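You operate a simulated robot arm through the tools that you are given. There is no shell and no other tool.

The job below is to be done with a simulated robot arm. You get a single attempt, and the scene is never put back.

TASK
Fill the bore 2 lubricator cup to the figure on its label and put it back.
Fine: stand it on a seat of the filling bar; click the turret knob one shot at a time; stop before it bleeds. Set down upright: what you pick out.

Only the result counts: the job must be done as asked and must still hold three seconds after the hand-in. Knocking over, shifting, dropping, spilling or breaking anything else fails it.

THE ROBOT
A 6-joint arm with a two-finger gripper, fixed in place. Base frame: the origin is at the foot of the arm, x ahead of it, y to its left, z up. Lengths are in mm, angles in degrees, forces in N, time in s.
It reaches about 1298 mm from its shoulder. Its first joint turns from -149.0 to 149.0 degrees. Payload 1.57 kg.
The tool frame sits at the grasp point between the pads (the TCP): z along the fingers, y along the line on which they close. The tips reach 21 mm beyond it. Largest opening 70 mm; the body of the gripper starts 50 mm behind the TCP.
Orientation is told as [roll, pitch, yaw] about the base's x, y, z axes, in that order, counted from this pose: with the fingers straight down and closing along the base's y, the tool's x points along the base's -x, its y along +y and its z along -z.

THE INTERFACE
- The arm moves only by the tool nudge_tool. Its argument "increments" is a list of rows, each a list of 2 entries, a list of its own where there are three numbers: the shift along the tool's x, y, z in units of 250 mm (1.0 is 250 mm), then the turn, a rotation vector about the tool's x, y, z in units of 60 degrees (1.0 is 60 degrees). In form: [[[x, y, z], [ax, ay, az]], ...]. A call has 1 to 20 rows; each row is the pose to reach, as a shift and turn from the pose commanded when the call began, along the tool's axes at that moment. "hand" is the opening, from 0 (shut) to 1 (fully open), set as the call begins (left out, the last holds). A call with a number of a shift or a turn outside -1 to 1 is refused whole. Each row takes 0.2 s and may step no farther than 50 mm and 8.6 degrees from the row before; otherwise, or with a gripper value out of range, the whole call is refused. Where a pose cannot be reached the arm comes as near as it can. A force on the tool above 40 N (or 10 N above the force at the start of the call, whichever is more), or a blocked arm, ends the call early, and 0.2 s more pass. The fingers move at their own pace and stop on an object; they squeeze with about 27 N. The grip force told is the motor's: it shows also when the fingers shut on nothing. Time passes only in rows, and 0.2 s behind the last, so rows that repeat a pose let the fingers close. It gives the time, the measured TCP pose, the force on the tool (base axes), the opening and the grip force at its end, in the units of the frame above (readings bear some noise), with the torque about the TCP (base axes, N m) and any sound that the robot's microphone picked up, and new pictures: "pictures" is both (left out), scene, wrist or none.
- Cameras (640 x 400 px; columns grow to the right, rows downward): "scene" is fixed at [43, 514.4, 1387.2]; the picture's right is [-0.33, -0.95, 0.00], its down [-0.30, 0.10, -0.95] and it looks along [0.90, -0.31, -0.32] (base axes); focal length 316 px, centre (320, 200). "wrist" rides on the gripper at [79, 4, -81] in the tool frame; the picture's right is [-0.05, 1.00, 0.00], its down [-0.67, -0.04, -0.74] and it looks along [-0.74, -0.04, 0.67] (tool axes); focal length 256 px, centre (320, 200). There is no depth. A picture from a camera that has moved, and an enlarged one, comes with that camera's place and axes in the base frame and with its lens. The place of the scene camera against the robot may be out by one fixed shift of up to 25 mm in any direction.
- raise_lower(by): slides the trunk up (or, below 0, down) by that many mm; the arm rides with it, the base frame stays. It gives what a move gives, with no picture.
- close_up(camera, box): a new picture of the part [left, top, right, bottom] of that camera's present view, enlarged. It takes no simulated time.
- job_done(): hands the job in; it is judged then, once.

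Places have to be worked out from the pictures, the camera data and where the tool is seen. Open the gripper and draw the arm clear of the work before you hand the job in, unless the task says otherwise.

The tools are called after "Call:" by a JSON object that holds its "name" and its "arguments". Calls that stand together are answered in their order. nudge_tool: Moves the arm, as the interface text tells. Its arguments: {"type":"object","properties":{"increments":{"type":"array","items":{"type":"array"}},"hand":{"type":"number"},"pictures":{"type":"string","enum":["both","scene","wrist","none"]}},"required":["increments"]} The other tools are called the same way: raise_lower (by) slides the trunk up or down; close_up (camera, box) takes an enlarged picture of a part of a camera's view; job_done () hands the job in.

At the start:

```text
time_s: 0.0
position: [665.2, 124.6, 1229.5]
tcp_rot: [0.0, 0.0, -0.1]
ft_force: [0.1, -0.7, -0.4]
wrist_torque: [0.04, -0.02, -0.01]
opening: 70.1
finger_force: 0.0
trunk travel left (down, up): [-911.0, 59.0]
```

scene: 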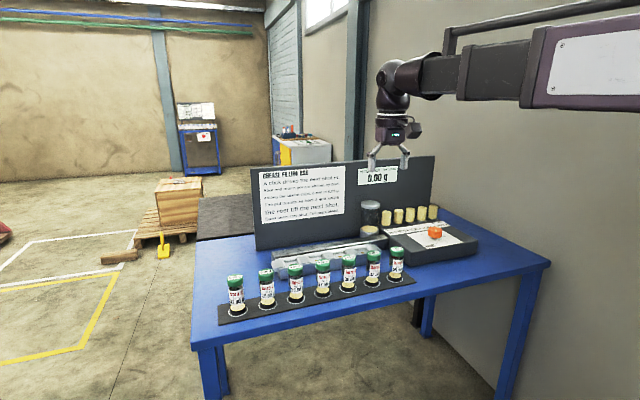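
wrist: 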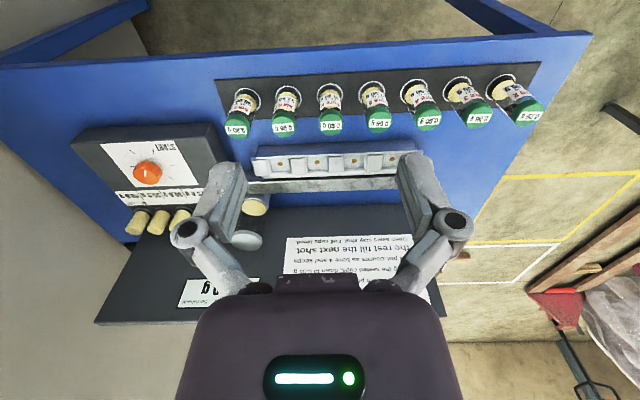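

I start by reading the signs and labels with close-ups before moving anything.

Call:
{"name": "close_up", "arguments": {"camera": "scene", "box": [250, 155, 350, 225]}}

Call:
{"name": "close_up", "arguments": {"camera": "scene", "box": [215, 240, 315, 325]}}

Call:
{"name": "close_up", "arguments": {"camera": "scene", "box": [310, 235, 420, 310]}}

Call:
{"name": "close_up", "arguments": {"camera": "scene", "box": [350, 160, 490, 265]}}

Call:
{"name": "close_up", "arguments": {"camera": "wrist", "box": [210, 60, 390, 190]}}

Call:
{"name": "close_up", "arguments": {"camera": "wrist", "box": [370, 60, 550, 190]}}

Call:
{"name": "close_up", "arguments": {"camera": "wrist", "box": [70, 120, 290, 310]}}

Call:
{"name": "close_up", "arguments": {"camera": "wrist", "box": [270, 220, 430, 300]}}

```text
5.71 times, centred on (300, 190) of scene
camera zoom: at [43.0, 514.4, 1387.2], right [-0.33, -0.95, 0.0], down [-0.3, 0.1, -0.95], along [0.9, -0.31, -0.32], focal length 1805 px, centre (434, 257)
```

zoom: 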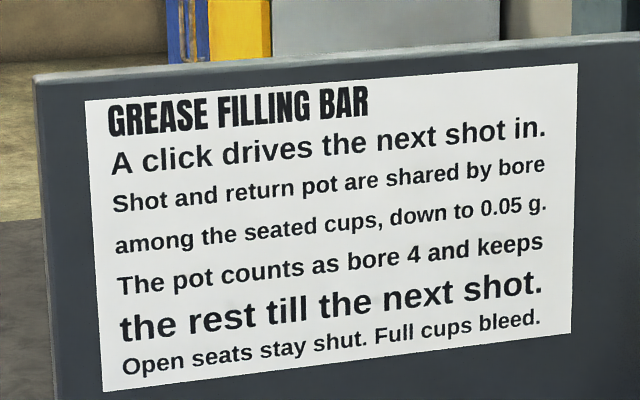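

```text
4.71 times, centred on (265, 282) of scene
camera zoom: at [43.0, 514.4, 1387.2], right [-0.33, -0.95, 0.0], down [-0.3, 0.1, -0.95], along [0.9, -0.31, -0.32], focal length 1486 px, centre (579, -188)
```

zoom: 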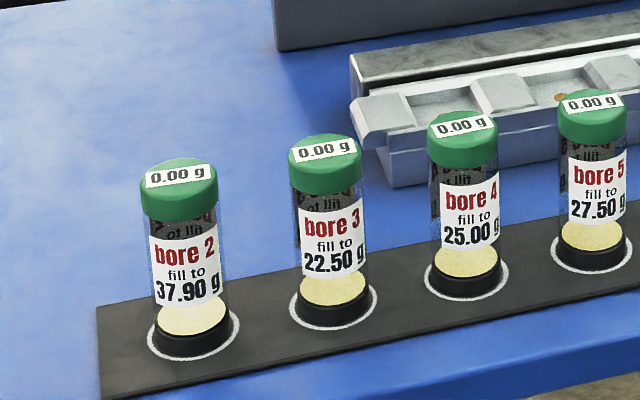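

```text
5.33 times, centred on (365, 272) of scene
camera zoom: at [43.0, 514.4, 1387.2], right [-0.33, -0.95, 0.0], down [-0.3, 0.1, -0.95], along [0.9, -0.31, -0.32], focal length 1685 px, centre (80, -187)
```

zoom: 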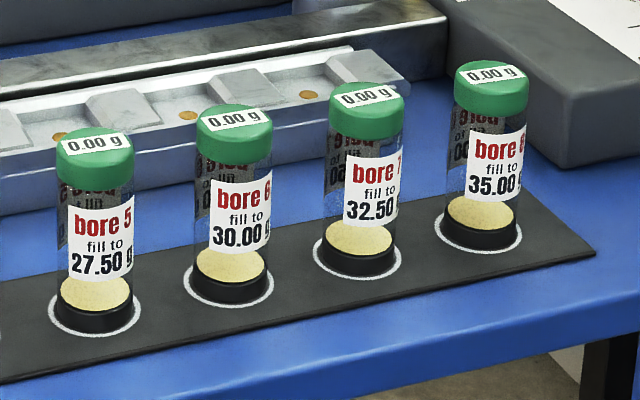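

```text
3.81 times, centred on (420, 212) of scene
camera zoom: at [43.0, 514.4, 1387.2], right [-0.33, -0.95, 0.0], down [-0.3, 0.1, -0.95], along [0.9, -0.31, -0.32], focal length 1203 px, centre (-61, 152)
```

zoom: 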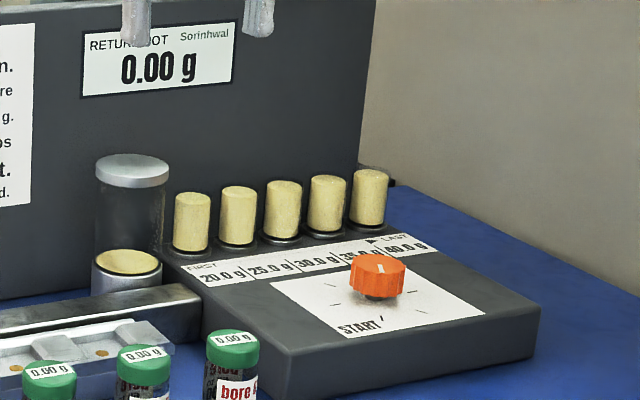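

```text
3.08 times, centred on (300, 125) of wrist
camera zoom: at [585.2, 128.4, 1311.1], right [0.05, 1.0, 0.0], down [0.67, -0.04, 0.74], along [0.74, -0.04, -0.67], focal length 788 px, centre (382, 431)
```

zoom: 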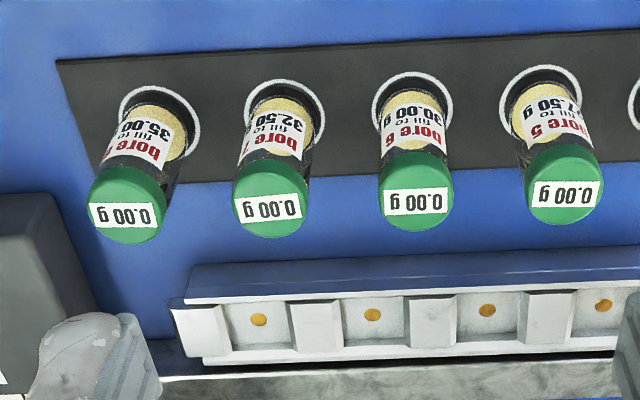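

```text
3.08 times, centred on (460, 125) of wrist
camera zoom: at [585.2, 128.4, 1311.1], right [0.05, 1.0, 0.0], down [0.67, -0.04, 0.74], along [0.74, -0.04, -0.67], focal length 788 px, centre (-111, 431)
```

zoom: 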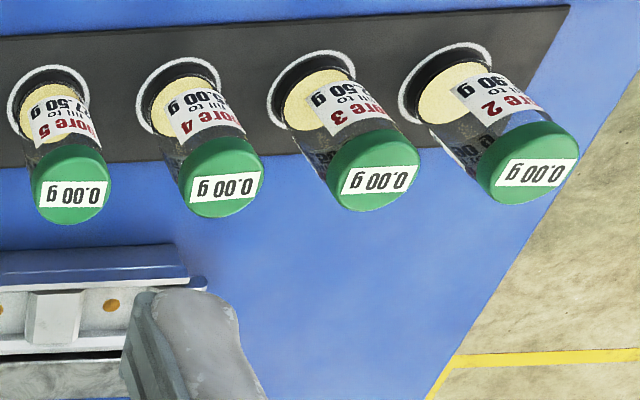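

```text
2.11 times, centred on (180, 215) of wrist
camera zoom: at [585.2, 128.4, 1311.1], right [0.05, 1.0, 0.0], down [0.67, -0.04, 0.74], along [0.74, -0.04, -0.67], focal length 539 px, centre (615, 168)
```

zoom: 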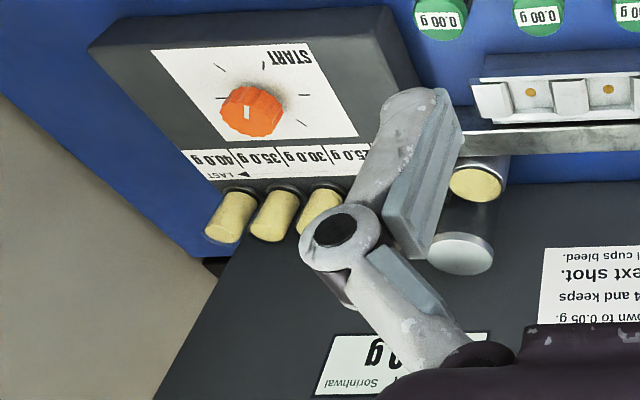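

```text
4.00 times, centred on (350, 260) of wrist
camera zoom: at [585.2, 128.4, 1311.1], right [0.05, 1.0, 0.0], down [0.67, -0.04, 0.74], along [0.74, -0.04, -0.67], focal length 1024 px, centre (200, -40)
```

zoom: 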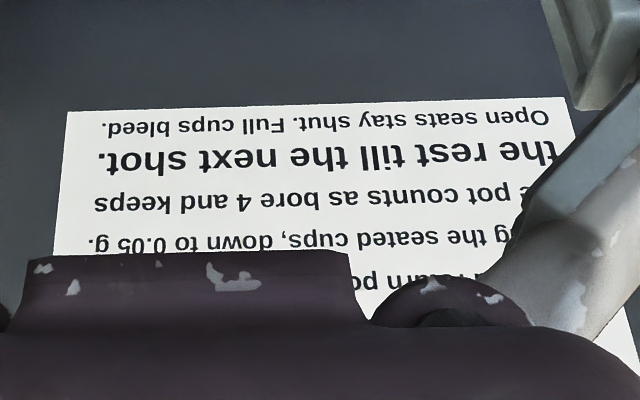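

The rule works out as follows: cup 2 seated alone shares with the pot 2:4. That gives 6.65, then +12.75 = 19.40, then +18.50 = 37.90, so exactly three clicks. Next I check the knob's direction and tick marks closely, plus the seats.

Call:
{"name": "close_up", "arguments": {"camera": "scene", "box": [405, 215, 465, 252]}}

Call:
{"name": "close_up", "arguments": {"camera": "wrist", "box": [95, 130, 215, 205]}}

Call:
{"name": "close_up", "arguments": {"camera": "scene", "box": [262, 225, 392, 295]}}

Call:
{"name": "close_up", "arguments": {"camera": "scene", "box": [215, 262, 265, 325]}}

Call:
{"name": "close_up", "arguments": {"camera": "scene", "box": [350, 195, 450, 255]}}

```text
10.67 times, centred on (435, 234) of scene
camera zoom: at [43.0, 514.4, 1387.2], right [-0.33, -0.95, 0.0], down [-0.3, 0.1, -0.95], along [0.9, -0.31, -0.32], focal length 3370 px, centre (-907, -157)
```

zoom: 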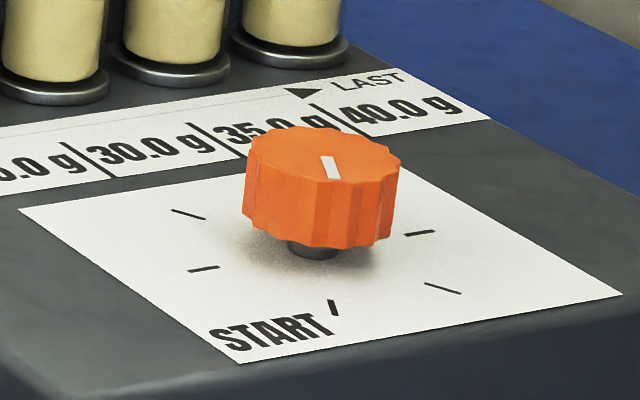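

```text
5.33 times, centred on (155, 168) of wrist
camera zoom: at [585.2, 128.4, 1311.1], right [0.05, 1.0, 0.0], down [0.67, -0.04, 0.74], along [0.74, -0.04, -0.67], focal length 1365 px, centre (1200, 373)
```

zoom: 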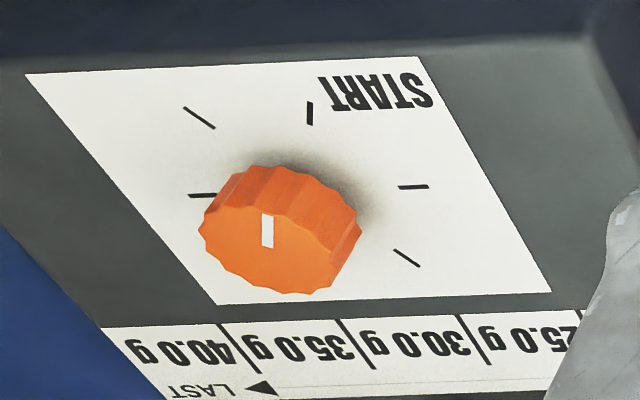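

```text
4.92 times, centred on (327, 260) of scene
camera zoom: at [43.0, 514.4, 1387.2], right [-0.33, -0.95, 0.0], down [-0.3, 0.1, -0.95], along [0.9, -0.31, -0.32], focal length 1555 px, centre (286, -95)
```

zoom: 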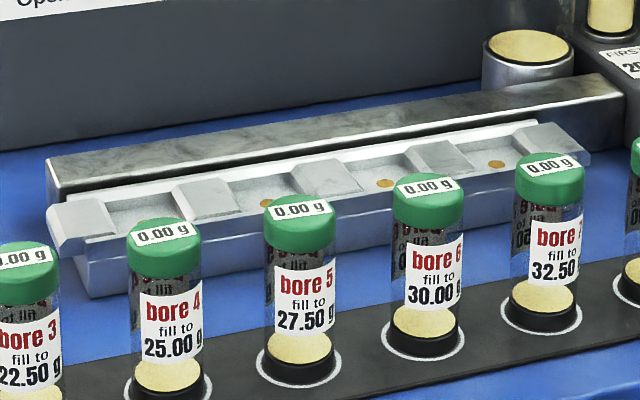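

```text
6.35 times, centred on (240, 294) of scene
camera zoom: at [43.0, 514.4, 1387.2], right [-0.33, -0.95, 0.0], down [-0.3, 0.1, -0.95], along [0.9, -0.31, -0.32], focal length 2006 px, centre (828, -394)
```

zoom: 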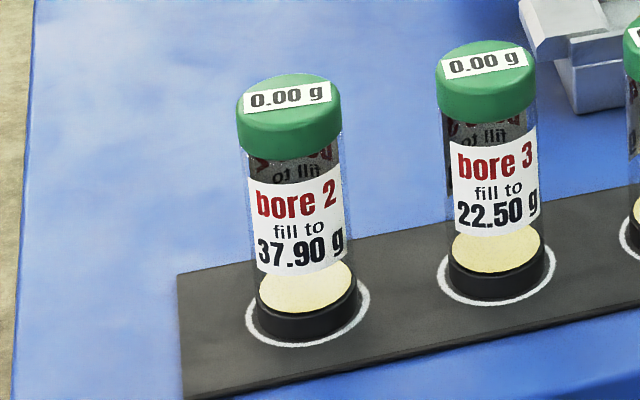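

```text
6.40 times, centred on (400, 225) of scene
camera zoom: at [43.0, 514.4, 1387.2], right [-0.33, -0.95, 0.0], down [-0.3, 0.1, -0.95], along [0.9, -0.31, -0.32], focal length 2022 px, centre (-192, 40)
```

zoom: 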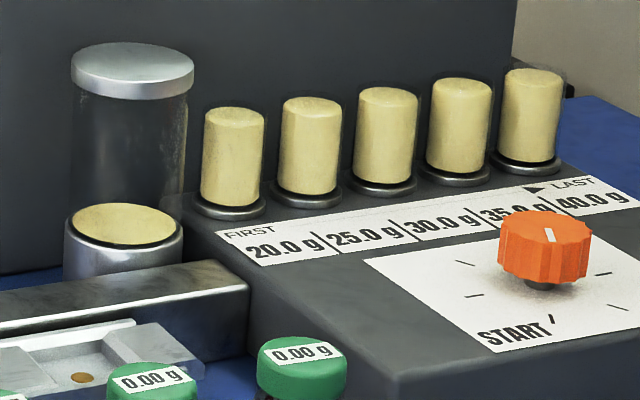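

Six ticks lie at 60° spacing and the white mark points to START. I estimate the bore 2 lid top near (839, 487, 900) and the seats near x≈1005, z≈805. I lower the trunk a little and move toward the bore 2 cup to measure better.

Call:
{"name": "raise_lower", "arguments": {"by": -120}}

Call:
{"name": "nudge_tool", "arguments": {"increments": [[[0, 0.16, 0], [0, 0, 0]], [[0, 0.32, 0], [0, 0, 0]], [[0, 0.48, 0], [0, 0, 0]], [[0, 0.64, 0], [0, 0, 0]], [[0, 0.8, 0], [0, 0, 0]], [[0, 0.96, 0], [0, 0, 0]], [[0, 0.96, 0], [0, 0, 0]]], "pictures": "both"}}

```text
time_s: 1.5
position: [664.1, 123.7, 1110.2]
tcp_rot: [0.1, 0.0, 0.0]
ft_force: [0.1, -0.5, -0.5]
wrist_torque: [-0.01, 0.02, 0.01]
opening: 70.2
finger_force: 0.1
trunk travel left (down, up): [-791.0, 179.0]
```

```text
time_s: 3.1
position: [663.7, 364.2, 1109.7]
tcp_rot: [0.0, -0.1, -0.1]
ft_force: [-0.6, -0.3, -0.6]
wrist_torque: [-0.02, -0.06, 0.02]
opening: 70.0
finger_force: 0.0
trunk travel left (down, up): [-791.0, 179.0]
camera wrist: at [584.7, 368.0, 1191.2], right [0.05, 1.0, 0.0], down [0.67, -0.04, 0.74], along [0.74, -0.04, -0.67], focal length 256 px, centre (320, 200)
```

scene: 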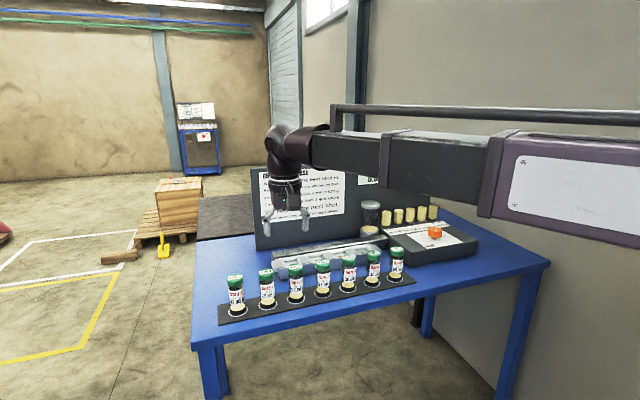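
wrist: 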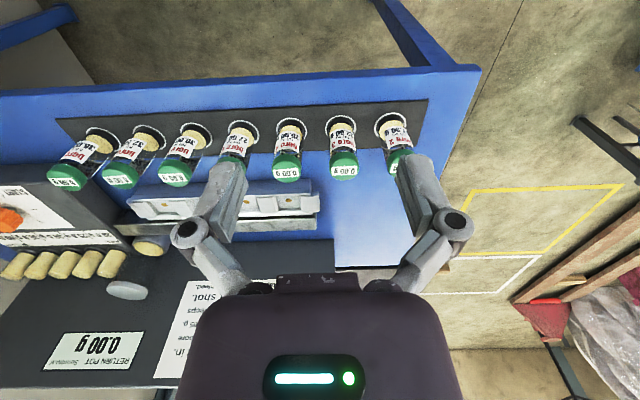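

Triangulating the two wrist views puts the bore 3 lid near (834, 389, 911), so bore 2 should be near (833, 473, 911). I line up the tool in y with bore 2 for a clear view.

Call:
{"name": "nudge_tool", "arguments": {"increments": [[[0, 0.15, 0], [0, 0, 0]], [[0, 0.3, 0], [0, 0, 0]], [[0, 0.44, 0], [0, 0, 0]], [[0, 0.44, 0], [0, 0, 0]]], "pictures": "both"}}

```text
time_s: 4.1
position: [665.1, 473.2, 1109.6]
tcp_rot: [0.1, 0.0, -0.1]
ft_force: [0.4, 0.5, -0.2]
wrist_torque: [0.0, 0.03, 0.0]
opening: 69.9
finger_force: 0.0
out of reach, approached as far as the arm can: row 3
trunk travel left (down, up): [-791.0, 179.0]
camera wrist: at [585.5, 477.7, 1191.2], right [0.05, 1.0, 0.0], down [0.67, -0.04, 0.74], along [0.74, -0.04, -0.67], focal length 256 px, centre (320, 200)
```

scene: 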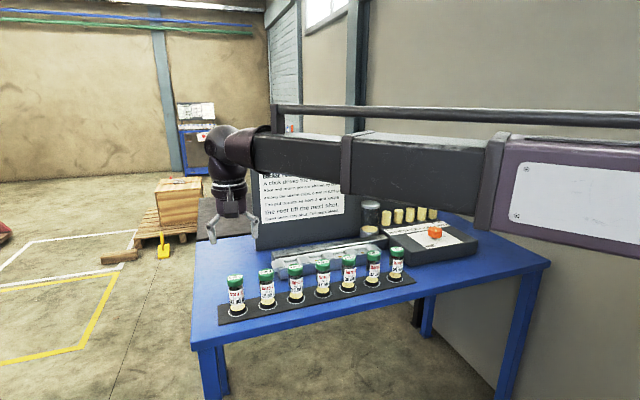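
wrist: 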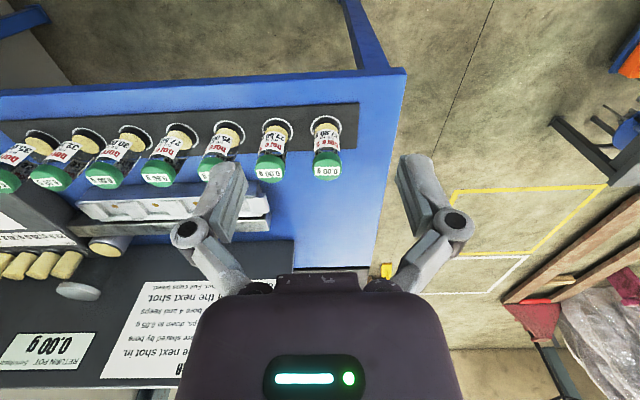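

Bore 2 is now centred in the wrist view. I zoom on it and its neighbours for an accurate position.

Call:
{"name": "close_up", "arguments": {"camera": "wrist", "box": [245, 100, 365, 190]}}

Call:
{"name": "close_up", "arguments": {"camera": "wrist", "box": [60, 110, 280, 250]}}

```text
4.44 times, centred on (305, 145) of wrist
camera zoom: at [585.5, 477.7, 1191.2], right [0.05, 1.0, 0.0], down [0.67, -0.04, 0.74], along [0.74, -0.04, -0.67], focal length 1138 px, centre (387, 444)
```

zoom: 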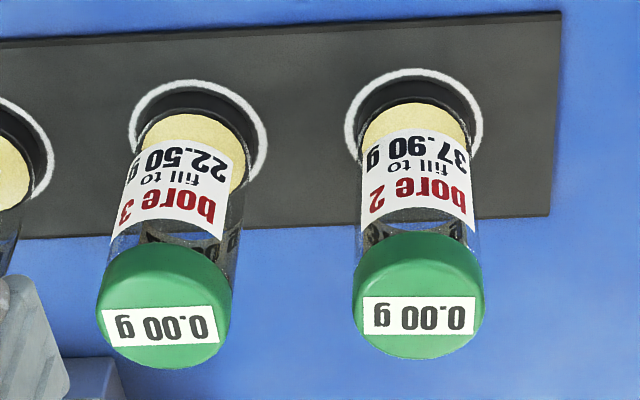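

```text
2.86 times, centred on (170, 180) of wrist
camera zoom: at [585.5, 477.7, 1191.2], right [0.05, 1.0, 0.0], down [0.67, -0.04, 0.74], along [0.74, -0.04, -0.67], focal length 731 px, centre (749, 257)
```

zoom: 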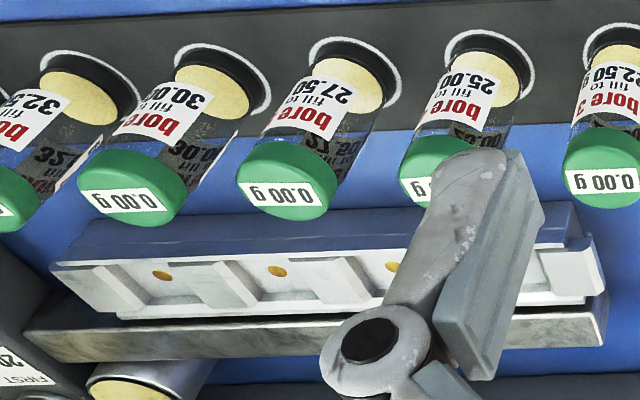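

Bore 2's lid centre works out at about (832, 475), top at z≈911, base at z≈798, and lid diameter about 44 mm. The seats triangulate to x≈981, z≈830. I move above bore 2, staying well over the lid.

Call:
{"name": "nudge_tool", "arguments": {"increments": [[[-0.16, 0.002, 0.08], [0, 0, 0]], [[-0.33, 0.004, 0.16], [0, 0, 0]], [[-0.49, 0.006, 0.26], [0, 0, 0]], [[-0.6, 0.008, 0.38], [0, 0, 0]], [[-0.668, 0.008, 0.48], [0, 0, 0]], [[-0.668, 0.008, 0.48], [0, 0, 0]]], "hand": 0.92, "pictures": "both"}}

```text
time_s: 5.5
position: [833.5, 476.7, 1109.1]
tcp_rot: [-0.1, 0.1, -0.1]
ft_force: [0.9, 0.2, 0.2]
wrist_torque: [0.02, 0.0, -0.04]
opening: 64.2
finger_force: 0.0
out of reach, approached as far as the arm can: row 1, 2, 3, 4, 5, 6
trunk travel left (down, up): [-791.0, 179.0]
camera wrist: at [753.6, 481.1, 1191.2], right [0.05, 1.0, 0.0], down [0.67, -0.04, 0.75], along [0.74, -0.04, -0.67], focal length 256 px, centre (320, 200)
```

scene: 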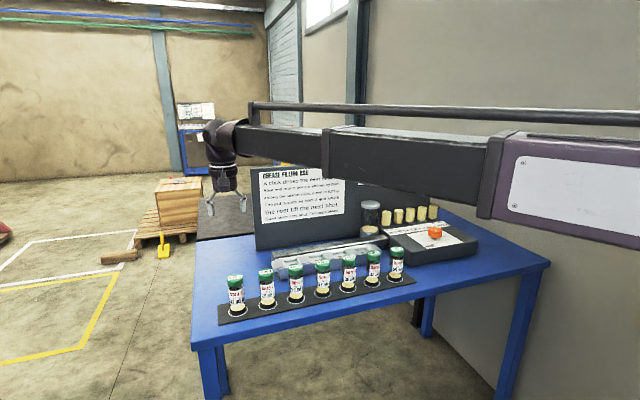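
wrist: 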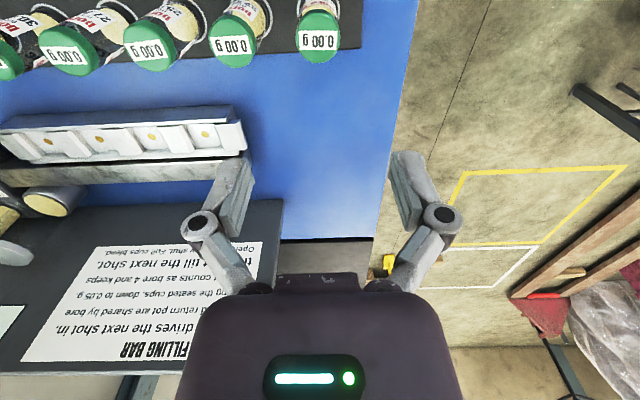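

The arm reached x and y but z stayed at 1109, so with the tool vertical the height evidently comes only from the trunk. I issue a zero shift to see whether the commanded pose is now consistent.

Call:
{"name": "nudge_tool", "arguments": {"increments": [[[0, 0, 0], [0, 0, 0]]], "pictures": "wrist"}}

Call:
{"name": "close_up", "arguments": {"camera": "wrist", "box": [180, 0, 360, 170]}}

Call:
{"name": "close_up", "arguments": {"camera": "wrist", "box": [0, 80, 260, 220]}}

```text
time_s: 5.9
position: [833.4, 477.1, 1109.5]
tcp_rot: [0.1, 0.1, 0.1]
ft_force: [-0.8, -0.1, 0.1]
wrist_torque: [0.06, 0.01, 0.0]
opening: 64.4
finger_force: 0.1
trunk travel left (down, up): [-791.0, 179.0]
camera wrist: at [753.8, 481.1, 1191.1], right [0.05, 1.0, 0.0], down [0.67, -0.04, 0.74], along [0.74, -0.04, -0.67], focal length 256 px, centre (320, 200)
```

wrist: 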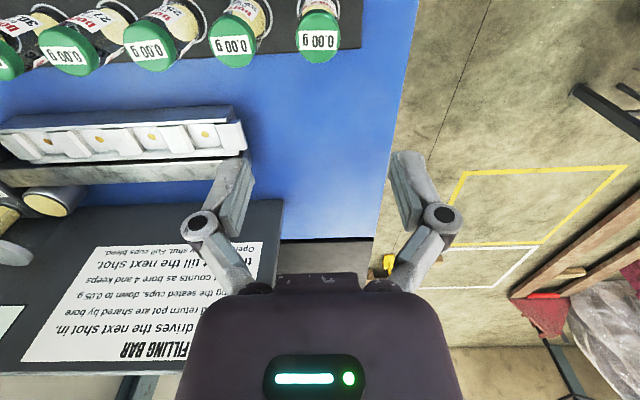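

```text
2.35 times, centred on (270, 85) of wrist
camera zoom: at [753.8, 481.1, 1191.1], right [0.05, 1.0, 0.0], down [0.67, -0.04, 0.74], along [0.74, -0.04, -0.67], focal length 602 px, centre (438, 471)
```

zoom: 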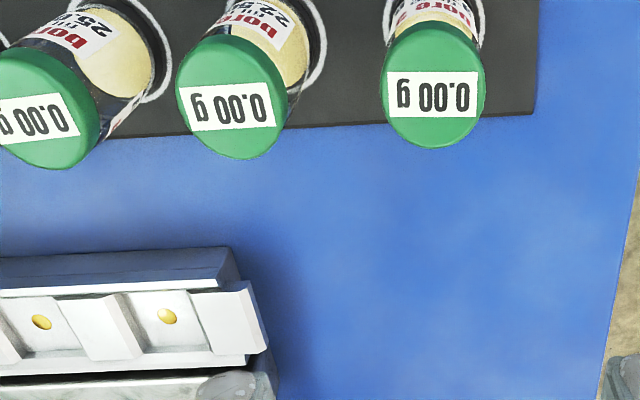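

```text
2.46 times, centred on (130, 150) of wrist
camera zoom: at [753.8, 481.1, 1191.1], right [0.05, 1.0, 0.0], down [0.67, -0.04, 0.74], along [0.74, -0.04, -0.67], focal length 630 px, centre (788, 323)
```

zoom: 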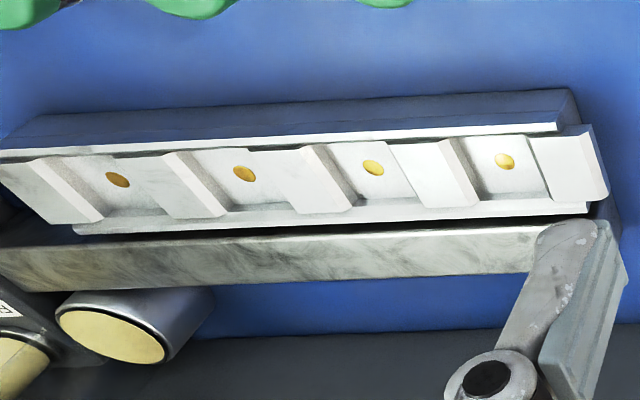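

The commanded pose has reset cleanly. This view puts bore 2 at (834, 475.5) with its lid top at about 908–911, so the TCP is nearly over it. I nudge y slightly and lower by trunk to just above the lid.

Call:
{"name": "nudge_tool", "arguments": {"increments": [[[-0.001, -0.005, 0], [0, 0, 0]], [[-0.001, -0.005, 0], [0, 0, 0]]], "pictures": "none"}}

Call:
{"name": "raise_lower", "arguments": {"by": -140}}

Call:
{"name": "nudge_tool", "arguments": {"increments": [[[0, 0, 0], [0, 0, 0]]], "pictures": "both"}}

```text
time_s: 6.5
position: [832.8, 475.4, 1110.3]
tcp_rot: [0.0, 0.0, 0.0]
ft_force: [-0.8, -0.5, 0.0]
wrist_torque: [0.05, 0.01, 0.02]
opening: 64.5
finger_force: 0.1
trunk travel left (down, up): [-791.0, 179.0]
```

```text
time_s: 8.2
position: [832.6, 476.0, 969.9]
tcp_rot: [0.0, 0.0, 0.0]
ft_force: [-0.1, -0.4, 1.4]
wrist_torque: [-0.05, 0.01, 0.0]
opening: 64.1
finger_force: 0.0
trunk travel left (down, up): [-651.0, 319.0]
```

```text
time_s: 8.6
position: [831.7, 477.2, 969.4]
tcp_rot: [0.0, 0.1, 0.1]
ft_force: [0.5, 0.0, -0.1]
wrist_torque: [-0.01, 0.02, -0.02]
opening: 64.7
finger_force: 0.0
trunk travel left (down, up): [-651.0, 319.0]
camera wrist: at [753.3, 480.0, 1051.1], right [0.05, 1.0, 0.0], down [0.67, -0.04, 0.74], along [0.74, -0.04, -0.67], focal length 256 px, centre (320, 200)
```

scene: 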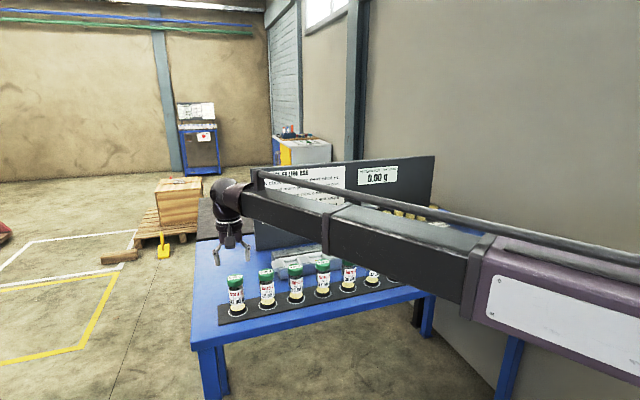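
wrist: 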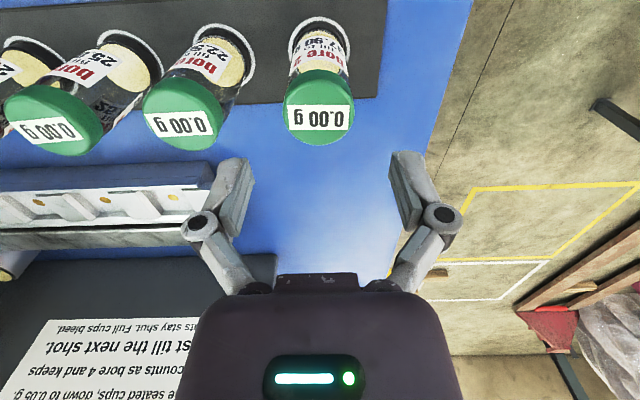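

Lid of bore 2 is centred between the fingers with room either side. I lower to grip height (TCP z≈893, around the lid), then close.

Call:
{"name": "raise_lower", "arguments": {"by": -40}}

Call:
{"name": "nudge_tool", "arguments": {"increments": [[[0, -0.002, 0], [0, 0, 0]]], "pictures": "wrist"}}

```text
time_s: 9.4
position: [832.5, 475.3, 928.5]
tcp_rot: [0.0, 0.1, 0.0]
ft_force: [-0.2, -1.0, -0.6]
wrist_torque: [0.01, 0.03, 0.0]
opening: 64.2
finger_force: 0.1
trunk travel left (down, up): [-611.0, 359.0]
```

```text
time_s: 9.8
position: [833.0, 474.1, 929.5]
tcp_rot: [-0.1, 0.0, 0.0]
ft_force: [-0.5, 0.3, -0.6]
wrist_torque: [-0.03, 0.01, 0.01]
opening: 64.6
finger_force: 0.1
trunk travel left (down, up): [-611.0, 359.0]
camera wrist: at [753.7, 479.3, 1011.1], right [0.05, 1.0, 0.0], down [0.67, -0.04, 0.74], along [0.74, -0.04, -0.67], focal length 256 px, centre (320, 200)
```

wrist: 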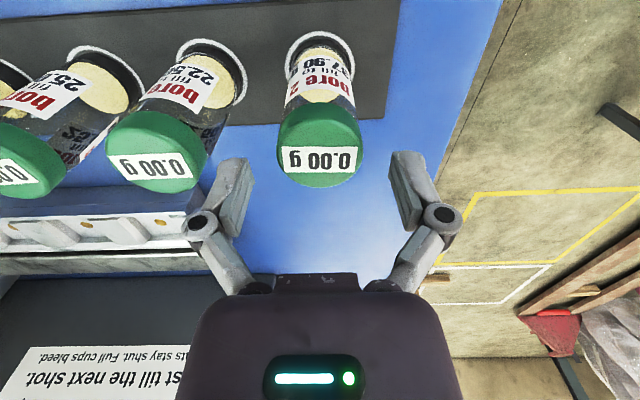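

The lid centre computes to (835, 475), within 2 mm of the TCP. I shift x by about 1.5 mm and lower the last 36 mm.

Call:
{"name": "nudge_tool", "arguments": {"increments": [[[-0.006, 0, 0], [0, 0, 0]], [[-0.006, 0, 0], [0, 0, 0]]], "pictures": "none"}}

Call:
{"name": "raise_lower", "arguments": {"by": -36}}

Call:
{"name": "nudge_tool", "arguments": {"increments": [[[0, 0, 0], [0, 0, 0]]], "pictures": "both"}}

```text
time_s: 10.4
position: [834.1, 475.3, 929.1]
tcp_rot: [0.1, 0.0, 0.0]
ft_force: [0.0, -0.6, 0.1]
wrist_torque: [0.02, 0.02, 0.0]
opening: 64.5
finger_force: 0.1
trunk travel left (down, up): [-611.0, 359.0]
```

```text
time_s: 11.2
position: [834.0, 476.2, 894.1]
tcp_rot: [0.0, 0.0, -0.1]
ft_force: [0.1, 0.0, 0.1]
wrist_torque: [0.01, -0.02, -0.02]
opening: 64.4
finger_force: 0.0
trunk travel left (down, up): [-575.0, 395.0]
```

```text
time_s: 11.6
position: [835.3, 475.0, 893.1]
tcp_rot: [-0.1, 0.0, 0.0]
ft_force: [-0.7, -0.5, -0.2]
wrist_torque: [0.01, 0.02, -0.01]
opening: 64.4
finger_force: 0.1
trunk travel left (down, up): [-575.0, 395.0]
camera wrist: at [755.0, 479.7, 975.1], right [0.05, 1.0, 0.0], down [0.67, -0.04, 0.74], along [0.74, -0.04, -0.67], focal length 256 px, centre (320, 200)
```

scene: 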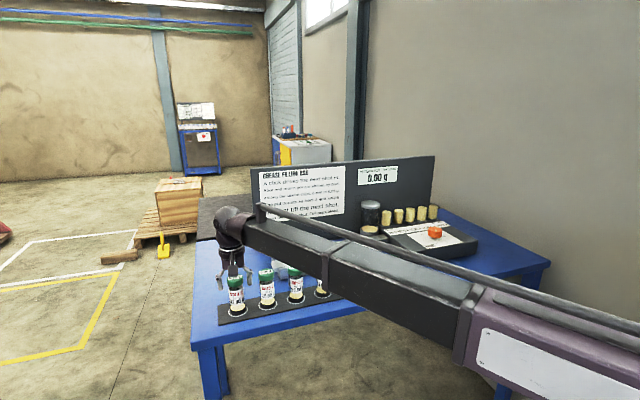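
wrist: 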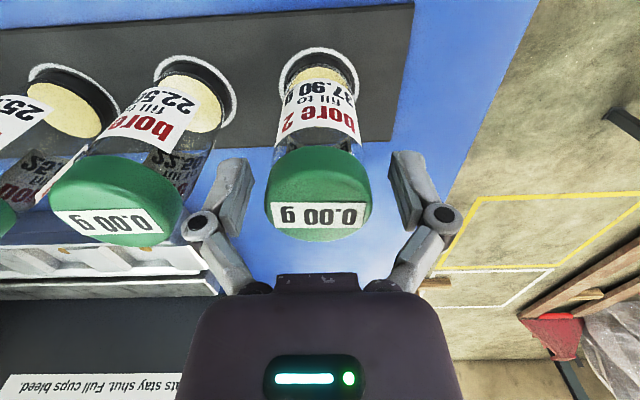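

The cup's lid sits squarely between the pads, so I close the gripper on it.

Call:
{"name": "nudge_tool", "arguments": {"increments": [[[0, 0, 0], [0, 0, 0]], [[0, 0, 0], [0, 0, 0]], [[0, 0, 0], [0, 0, 0]]], "hand": 0.0, "pictures": "wrist"}}

```text
time_s: 12.4
position: [834.5, 475.4, 892.9]
tcp_rot: [0.0, 0.0, 0.1]
ft_force: [0.4, -2.0, 4.3]
wrist_torque: [-0.03, -0.01, 0.01]
opening: 43.2
finger_force: 26.6
trunk travel left (down, up): [-575.0, 395.0]
camera wrist: at [754.7, 479.4, 975.4], right [0.05, 1.0, 0.0], down [0.67, -0.04, 0.75], along [0.74, -0.04, -0.67], focal length 256 px, centre (320, 200)
```

wrist: 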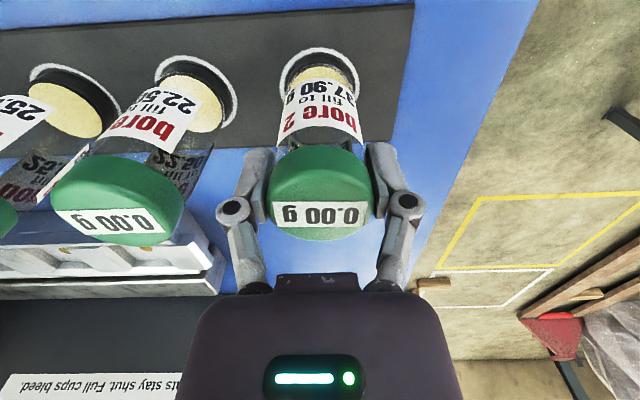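

Grip is firm: opening 43 mm at 26.6 N. I lift the cup first a little, then well above the other lids.

Call:
{"name": "raise_lower", "arguments": {"by": 20}}

Call:
{"name": "raise_lower", "arguments": {"by": 160}}

Call:
{"name": "nudge_tool", "arguments": {"increments": [[[0, 0, 0], [0, 0, 0]]], "pictures": "both"}}

```text
time_s: 13.1
position: [835.1, 476.6, 913.2]
tcp_rot: [0.0, 0.0, 0.0]
ft_force: [0.4, 0.1, -0.4]
wrist_torque: [0.0, -0.02, 0.03]
opening: 42.9
finger_force: 27.2
trunk travel left (down, up): [-595.0, 375.0]
```

```text
time_s: 14.9
position: [834.2, 476.1, 1072.0]
tcp_rot: [-0.1, 0.0, 0.0]
ft_force: [0.3, 0.3, -1.0]
wrist_torque: [0.0, -0.01, -0.01]
opening: 43.0
finger_force: 27.0
trunk travel left (down, up): [-755.0, 215.0]
```

```text
time_s: 15.3
position: [835.4, 475.4, 1073.7]
tcp_rot: [0.0, 0.0, 0.0]
ft_force: [-0.6, 0.1, -1.6]
wrist_torque: [-0.01, 0.03, 0.02]
opening: 43.0
finger_force: 26.8
trunk travel left (down, up): [-755.0, 215.0]
camera wrist: at [755.1, 479.8, 1154.9], right [0.05, 1.0, 0.0], down [0.67, -0.04, 0.74], along [0.74, -0.04, -0.67], focal length 256 px, centre (320, 200)
```

scene: 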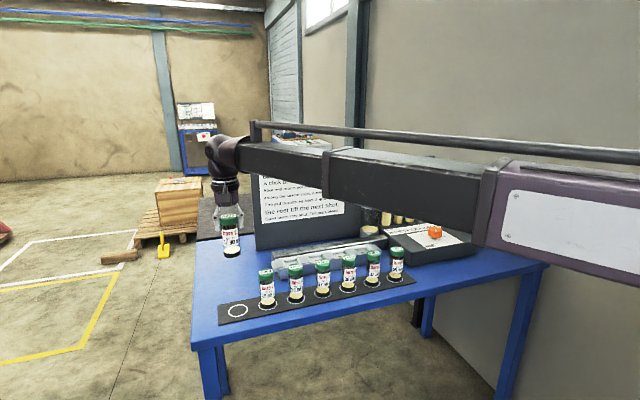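
wrist: 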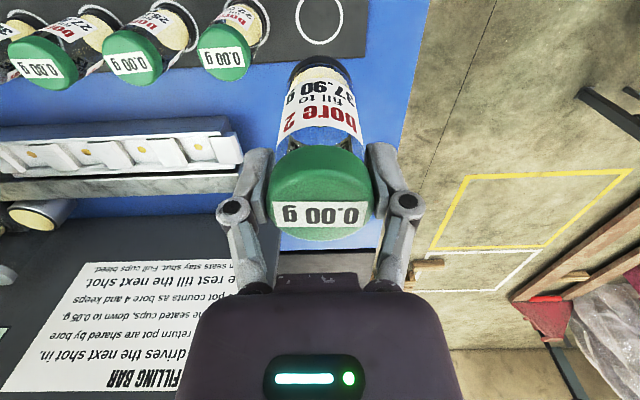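

The cup is lifted cleanly and hangs upright. I zoom on the empty ring and the seats to fix both positions.

Call:
{"name": "close_up", "arguments": {"camera": "wrist", "box": [260, 0, 380, 75]}}

Call:
{"name": "close_up", "arguments": {"camera": "wrist", "box": [0, 100, 260, 260]}}

Call:
{"name": "close_up", "arguments": {"camera": "wrist", "box": [250, 40, 390, 250]}}

Call:
{"name": "close_up", "arguments": {"camera": "scene", "box": [200, 200, 300, 330]}}

```text
5.33 times, centred on (320, 38) of wrist
camera zoom: at [755.1, 479.8, 1154.9], right [0.05, 1.0, 0.0], down [0.67, -0.04, 0.74], along [0.74, -0.04, -0.67], focal length 1365 px, centre (320, 1067)
```

zoom: 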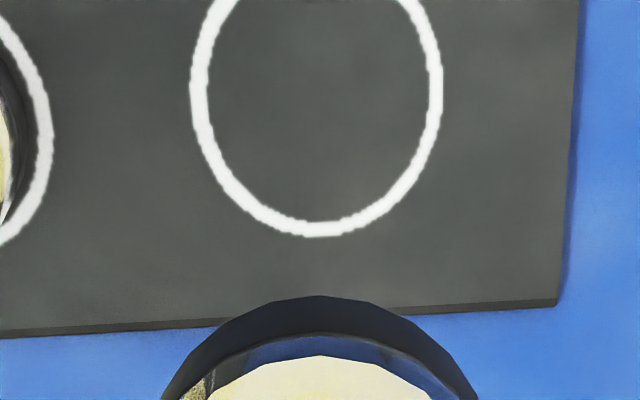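

```text
2.46 times, centred on (130, 180) of wrist
camera zoom: at [755.1, 479.8, 1154.9], right [0.05, 1.0, 0.0], down [0.67, -0.04, 0.74], along [0.74, -0.04, -0.67], focal length 630 px, centre (788, 249)
```

zoom: 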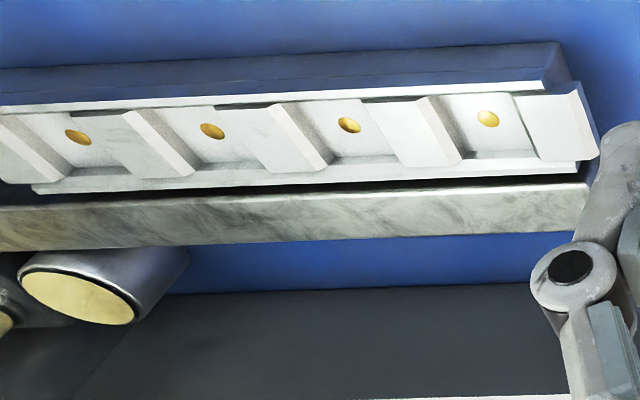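

```text
1.90 times, centred on (320, 145) of wrist
camera zoom: at [755.1, 479.8, 1154.9], right [0.05, 1.0, 0.0], down [0.67, -0.04, 0.74], along [0.74, -0.04, -0.67], focal length 488 px, centre (320, 305)
```

zoom: 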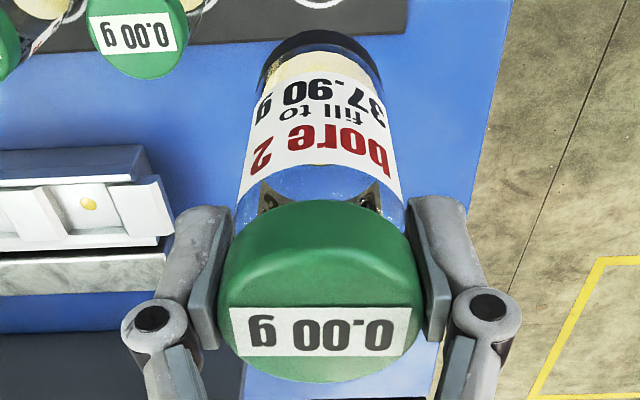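

```text
3.08 times, centred on (250, 265) of scene
camera zoom: at [43.0, 514.4, 1387.2], right [-0.33, -0.95, 0.0], down [-0.3, 0.1, -0.95], along [0.9, -0.31, -0.32], focal length 972 px, centre (535, 0)
```

zoom: 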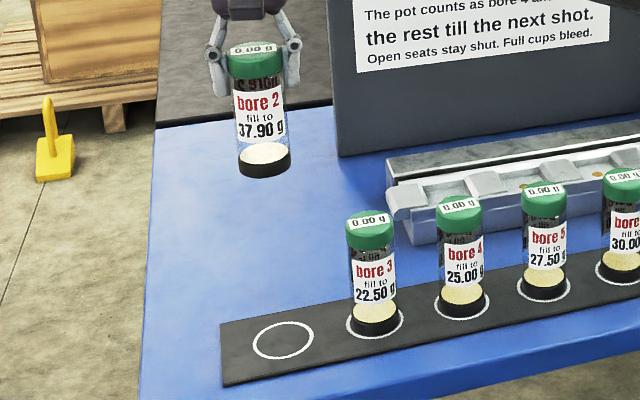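

Seat 4's nozzle again computes to about (982, 279.5, 830). I move sideways so that the seat shows clear of the cup and finger, to confirm its centre.

Call:
{"name": "nudge_tool", "arguments": {"increments": [[[0, -0.13, 0], [0, 0, 0]], [[0, -0.26, 0], [0, 0, 0]], [[0, -0.26, 0], [0, 0, 0]]], "pictures": "wrist"}}

Call:
{"name": "close_up", "arguments": {"camera": "wrist", "box": [120, 80, 260, 200]}}

```text
time_s: 16.1
position: [832.5, 408.9, 1073.5]
tcp_rot: [0.0, 0.0, 0.1]
ft_force: [0.4, -0.1, -0.8]
wrist_torque: [-0.04, 0.02, -0.01]
opening: 43.1
finger_force: 26.7
trunk travel left (down, up): [-755.0, 215.0]
camera wrist: at [753.9, 414.1, 1154.9], right [0.05, 1.0, 0.0], down [0.67, -0.04, 0.74], along [0.74, -0.04, -0.67], focal length 256 px, centre (320, 200)
```

wrist: 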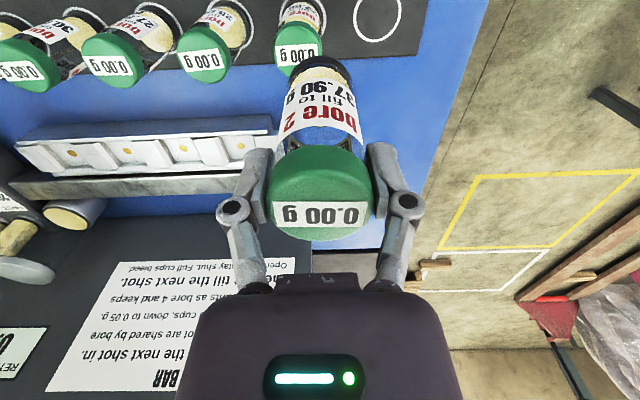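

```text
3.33 times, centred on (190, 140) of wrist
camera zoom: at [753.9, 414.1, 1154.9], right [0.05, 1.0, 0.0], down [0.67, -0.04, 0.74], along [0.74, -0.04, -0.67], focal length 853 px, centre (753, 400)
```

zoom: 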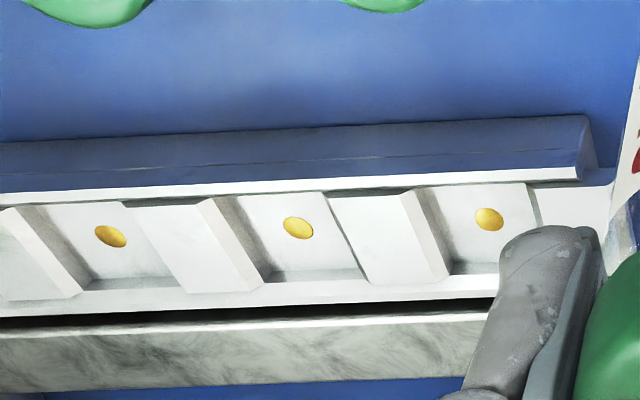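

The nozzle triangulates to (983, 279.7, 829) and looks centred in its recess. I zoom more on the recess shape to judge the fit.

Call:
{"name": "close_up", "arguments": {"camera": "wrist", "box": [205, 120, 265, 175]}}

Call:
{"name": "close_up", "arguments": {"camera": "wrist", "box": [265, 45, 385, 150]}}

Call:
{"name": "close_up", "arguments": {"camera": "scene", "box": [265, 230, 345, 290]}}

```text
7.27 times, centred on (235, 148) of wrist
camera zoom: at [753.9, 414.1, 1154.9], right [0.05, 1.0, 0.0], down [0.67, -0.04, 0.74], along [0.74, -0.04, -0.67], focal length 1862 px, centre (938, 582)
```

zoom: 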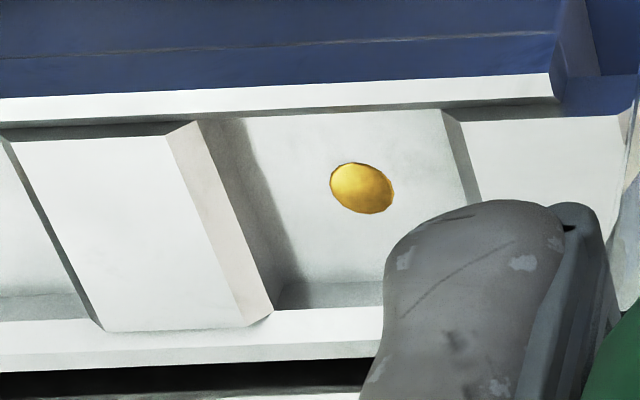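

```text
3.81 times, centred on (325, 98) of wrist
camera zoom: at [753.9, 414.1, 1154.9], right [0.05, 1.0, 0.0], down [0.67, -0.04, 0.74], along [0.74, -0.04, -0.67], focal length 975 px, centre (301, 590)
```

zoom: 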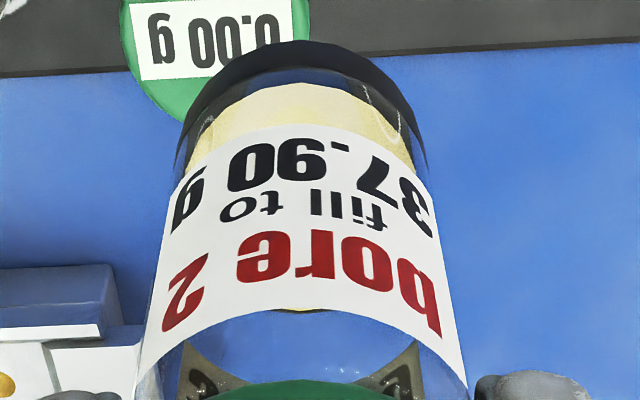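

```text
6.67 times, centred on (305, 260) of scene
camera zoom: at [43.0, 514.4, 1387.2], right [-0.33, -0.95, 0.0], down [-0.3, 0.1, -0.95], along [0.9, -0.31, -0.32], focal length 2106 px, centre (420, -200)
```

zoom: 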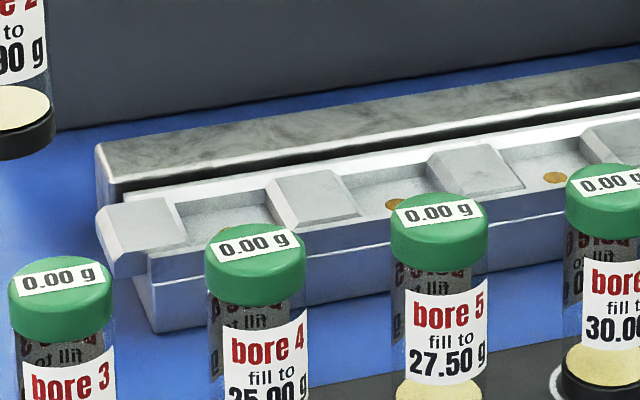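

The recess is about 56 mm wide, centred on (983, 279), and the cup base is about 45 mm. I move above the seat at the present height, where the cup base at z≈978 clears everything.

Call:
{"name": "nudge_tool", "arguments": {"increments": [[[-0.1, -0.087, 0], [0, 0, 0]], [[-0.22, -0.19, 0], [0, 0, 0]], [[-0.34, -0.296, 0], [0, 0, 0]], [[-0.46, -0.4, 0], [0, 0, 0]], [[-0.56, -0.487, 0], [0, 0, 0]], [[-0.603, -0.524, 0], [0, 0, 0]], [[-0.603, -0.524, 0], [0, 0, 0]]], "pictures": "both"}}

```text
time_s: 17.7
position: [985.1, 278.9, 1072.0]
tcp_rot: [0.0, 0.1, 0.0]
ft_force: [-1.3, 0.4, -0.9]
wrist_torque: [-0.01, -0.03, -0.01]
opening: 42.9
finger_force: 27.5
trunk travel left (down, up): [-755.0, 215.0]
camera wrist: at [905.6, 283.2, 1154.9], right [0.05, 1.0, 0.0], down [0.67, -0.04, 0.74], along [0.74, -0.04, -0.67], focal length 256 px, centre (320, 200)
```

scene: 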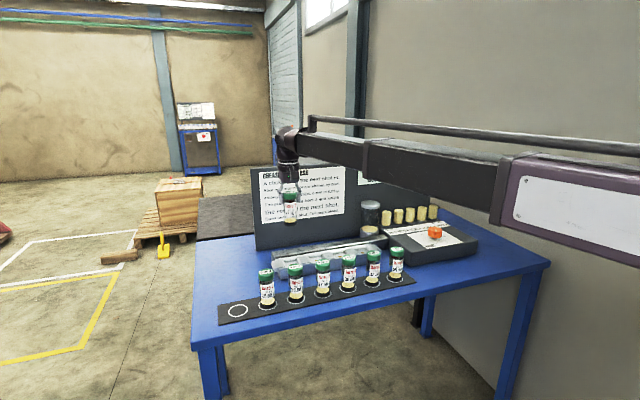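
wrist: 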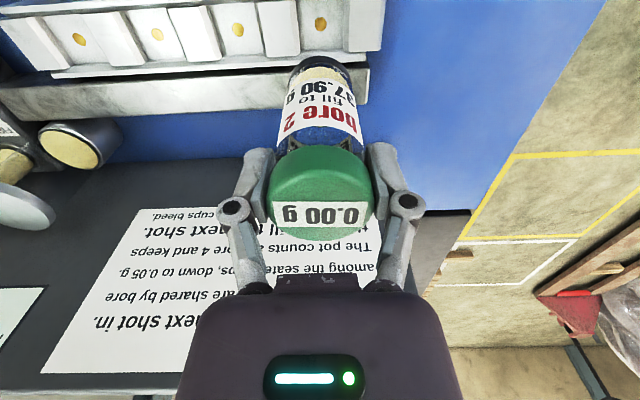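

The nozzle is visible just past the cup base. I zoom in to refine the seat's centre before lowering.

Call:
{"name": "close_up", "arguments": {"camera": "wrist", "box": [240, 0, 400, 100]}}

Call:
{"name": "close_up", "arguments": {"camera": "scene", "box": [250, 160, 350, 290]}}

```text
4.00 times, centred on (320, 50) of wrist
camera zoom: at [905.6, 283.2, 1154.9], right [0.05, 1.0, 0.0], down [0.67, -0.04, 0.74], along [0.74, -0.04, -0.67], focal length 1024 px, centre (320, 800)
```

zoom: 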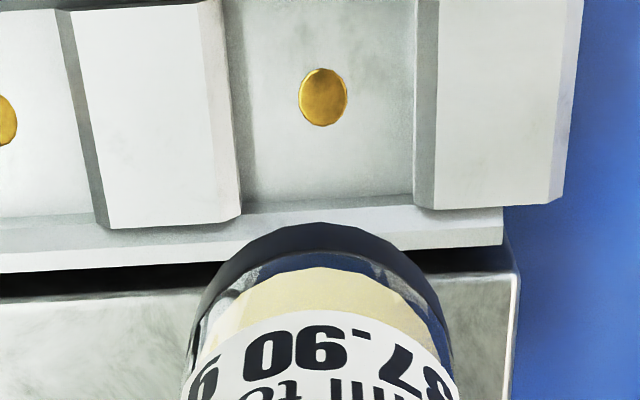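

```text
3.08 times, centred on (300, 225) of scene
camera zoom: at [43.0, 514.4, 1387.2], right [-0.33, -0.95, 0.0], down [-0.3, 0.1, -0.95], along [0.9, -0.31, -0.32], focal length 972 px, centre (382, 123)
```

zoom: 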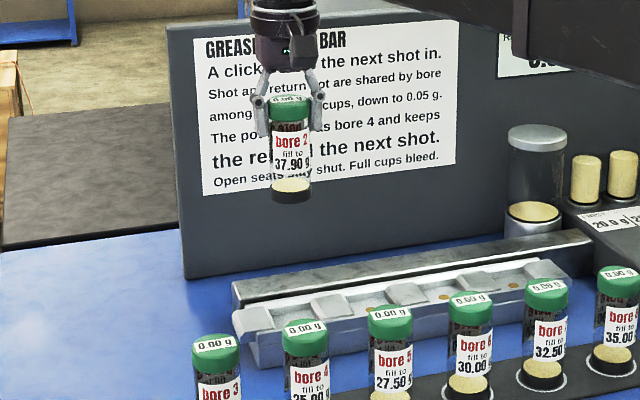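

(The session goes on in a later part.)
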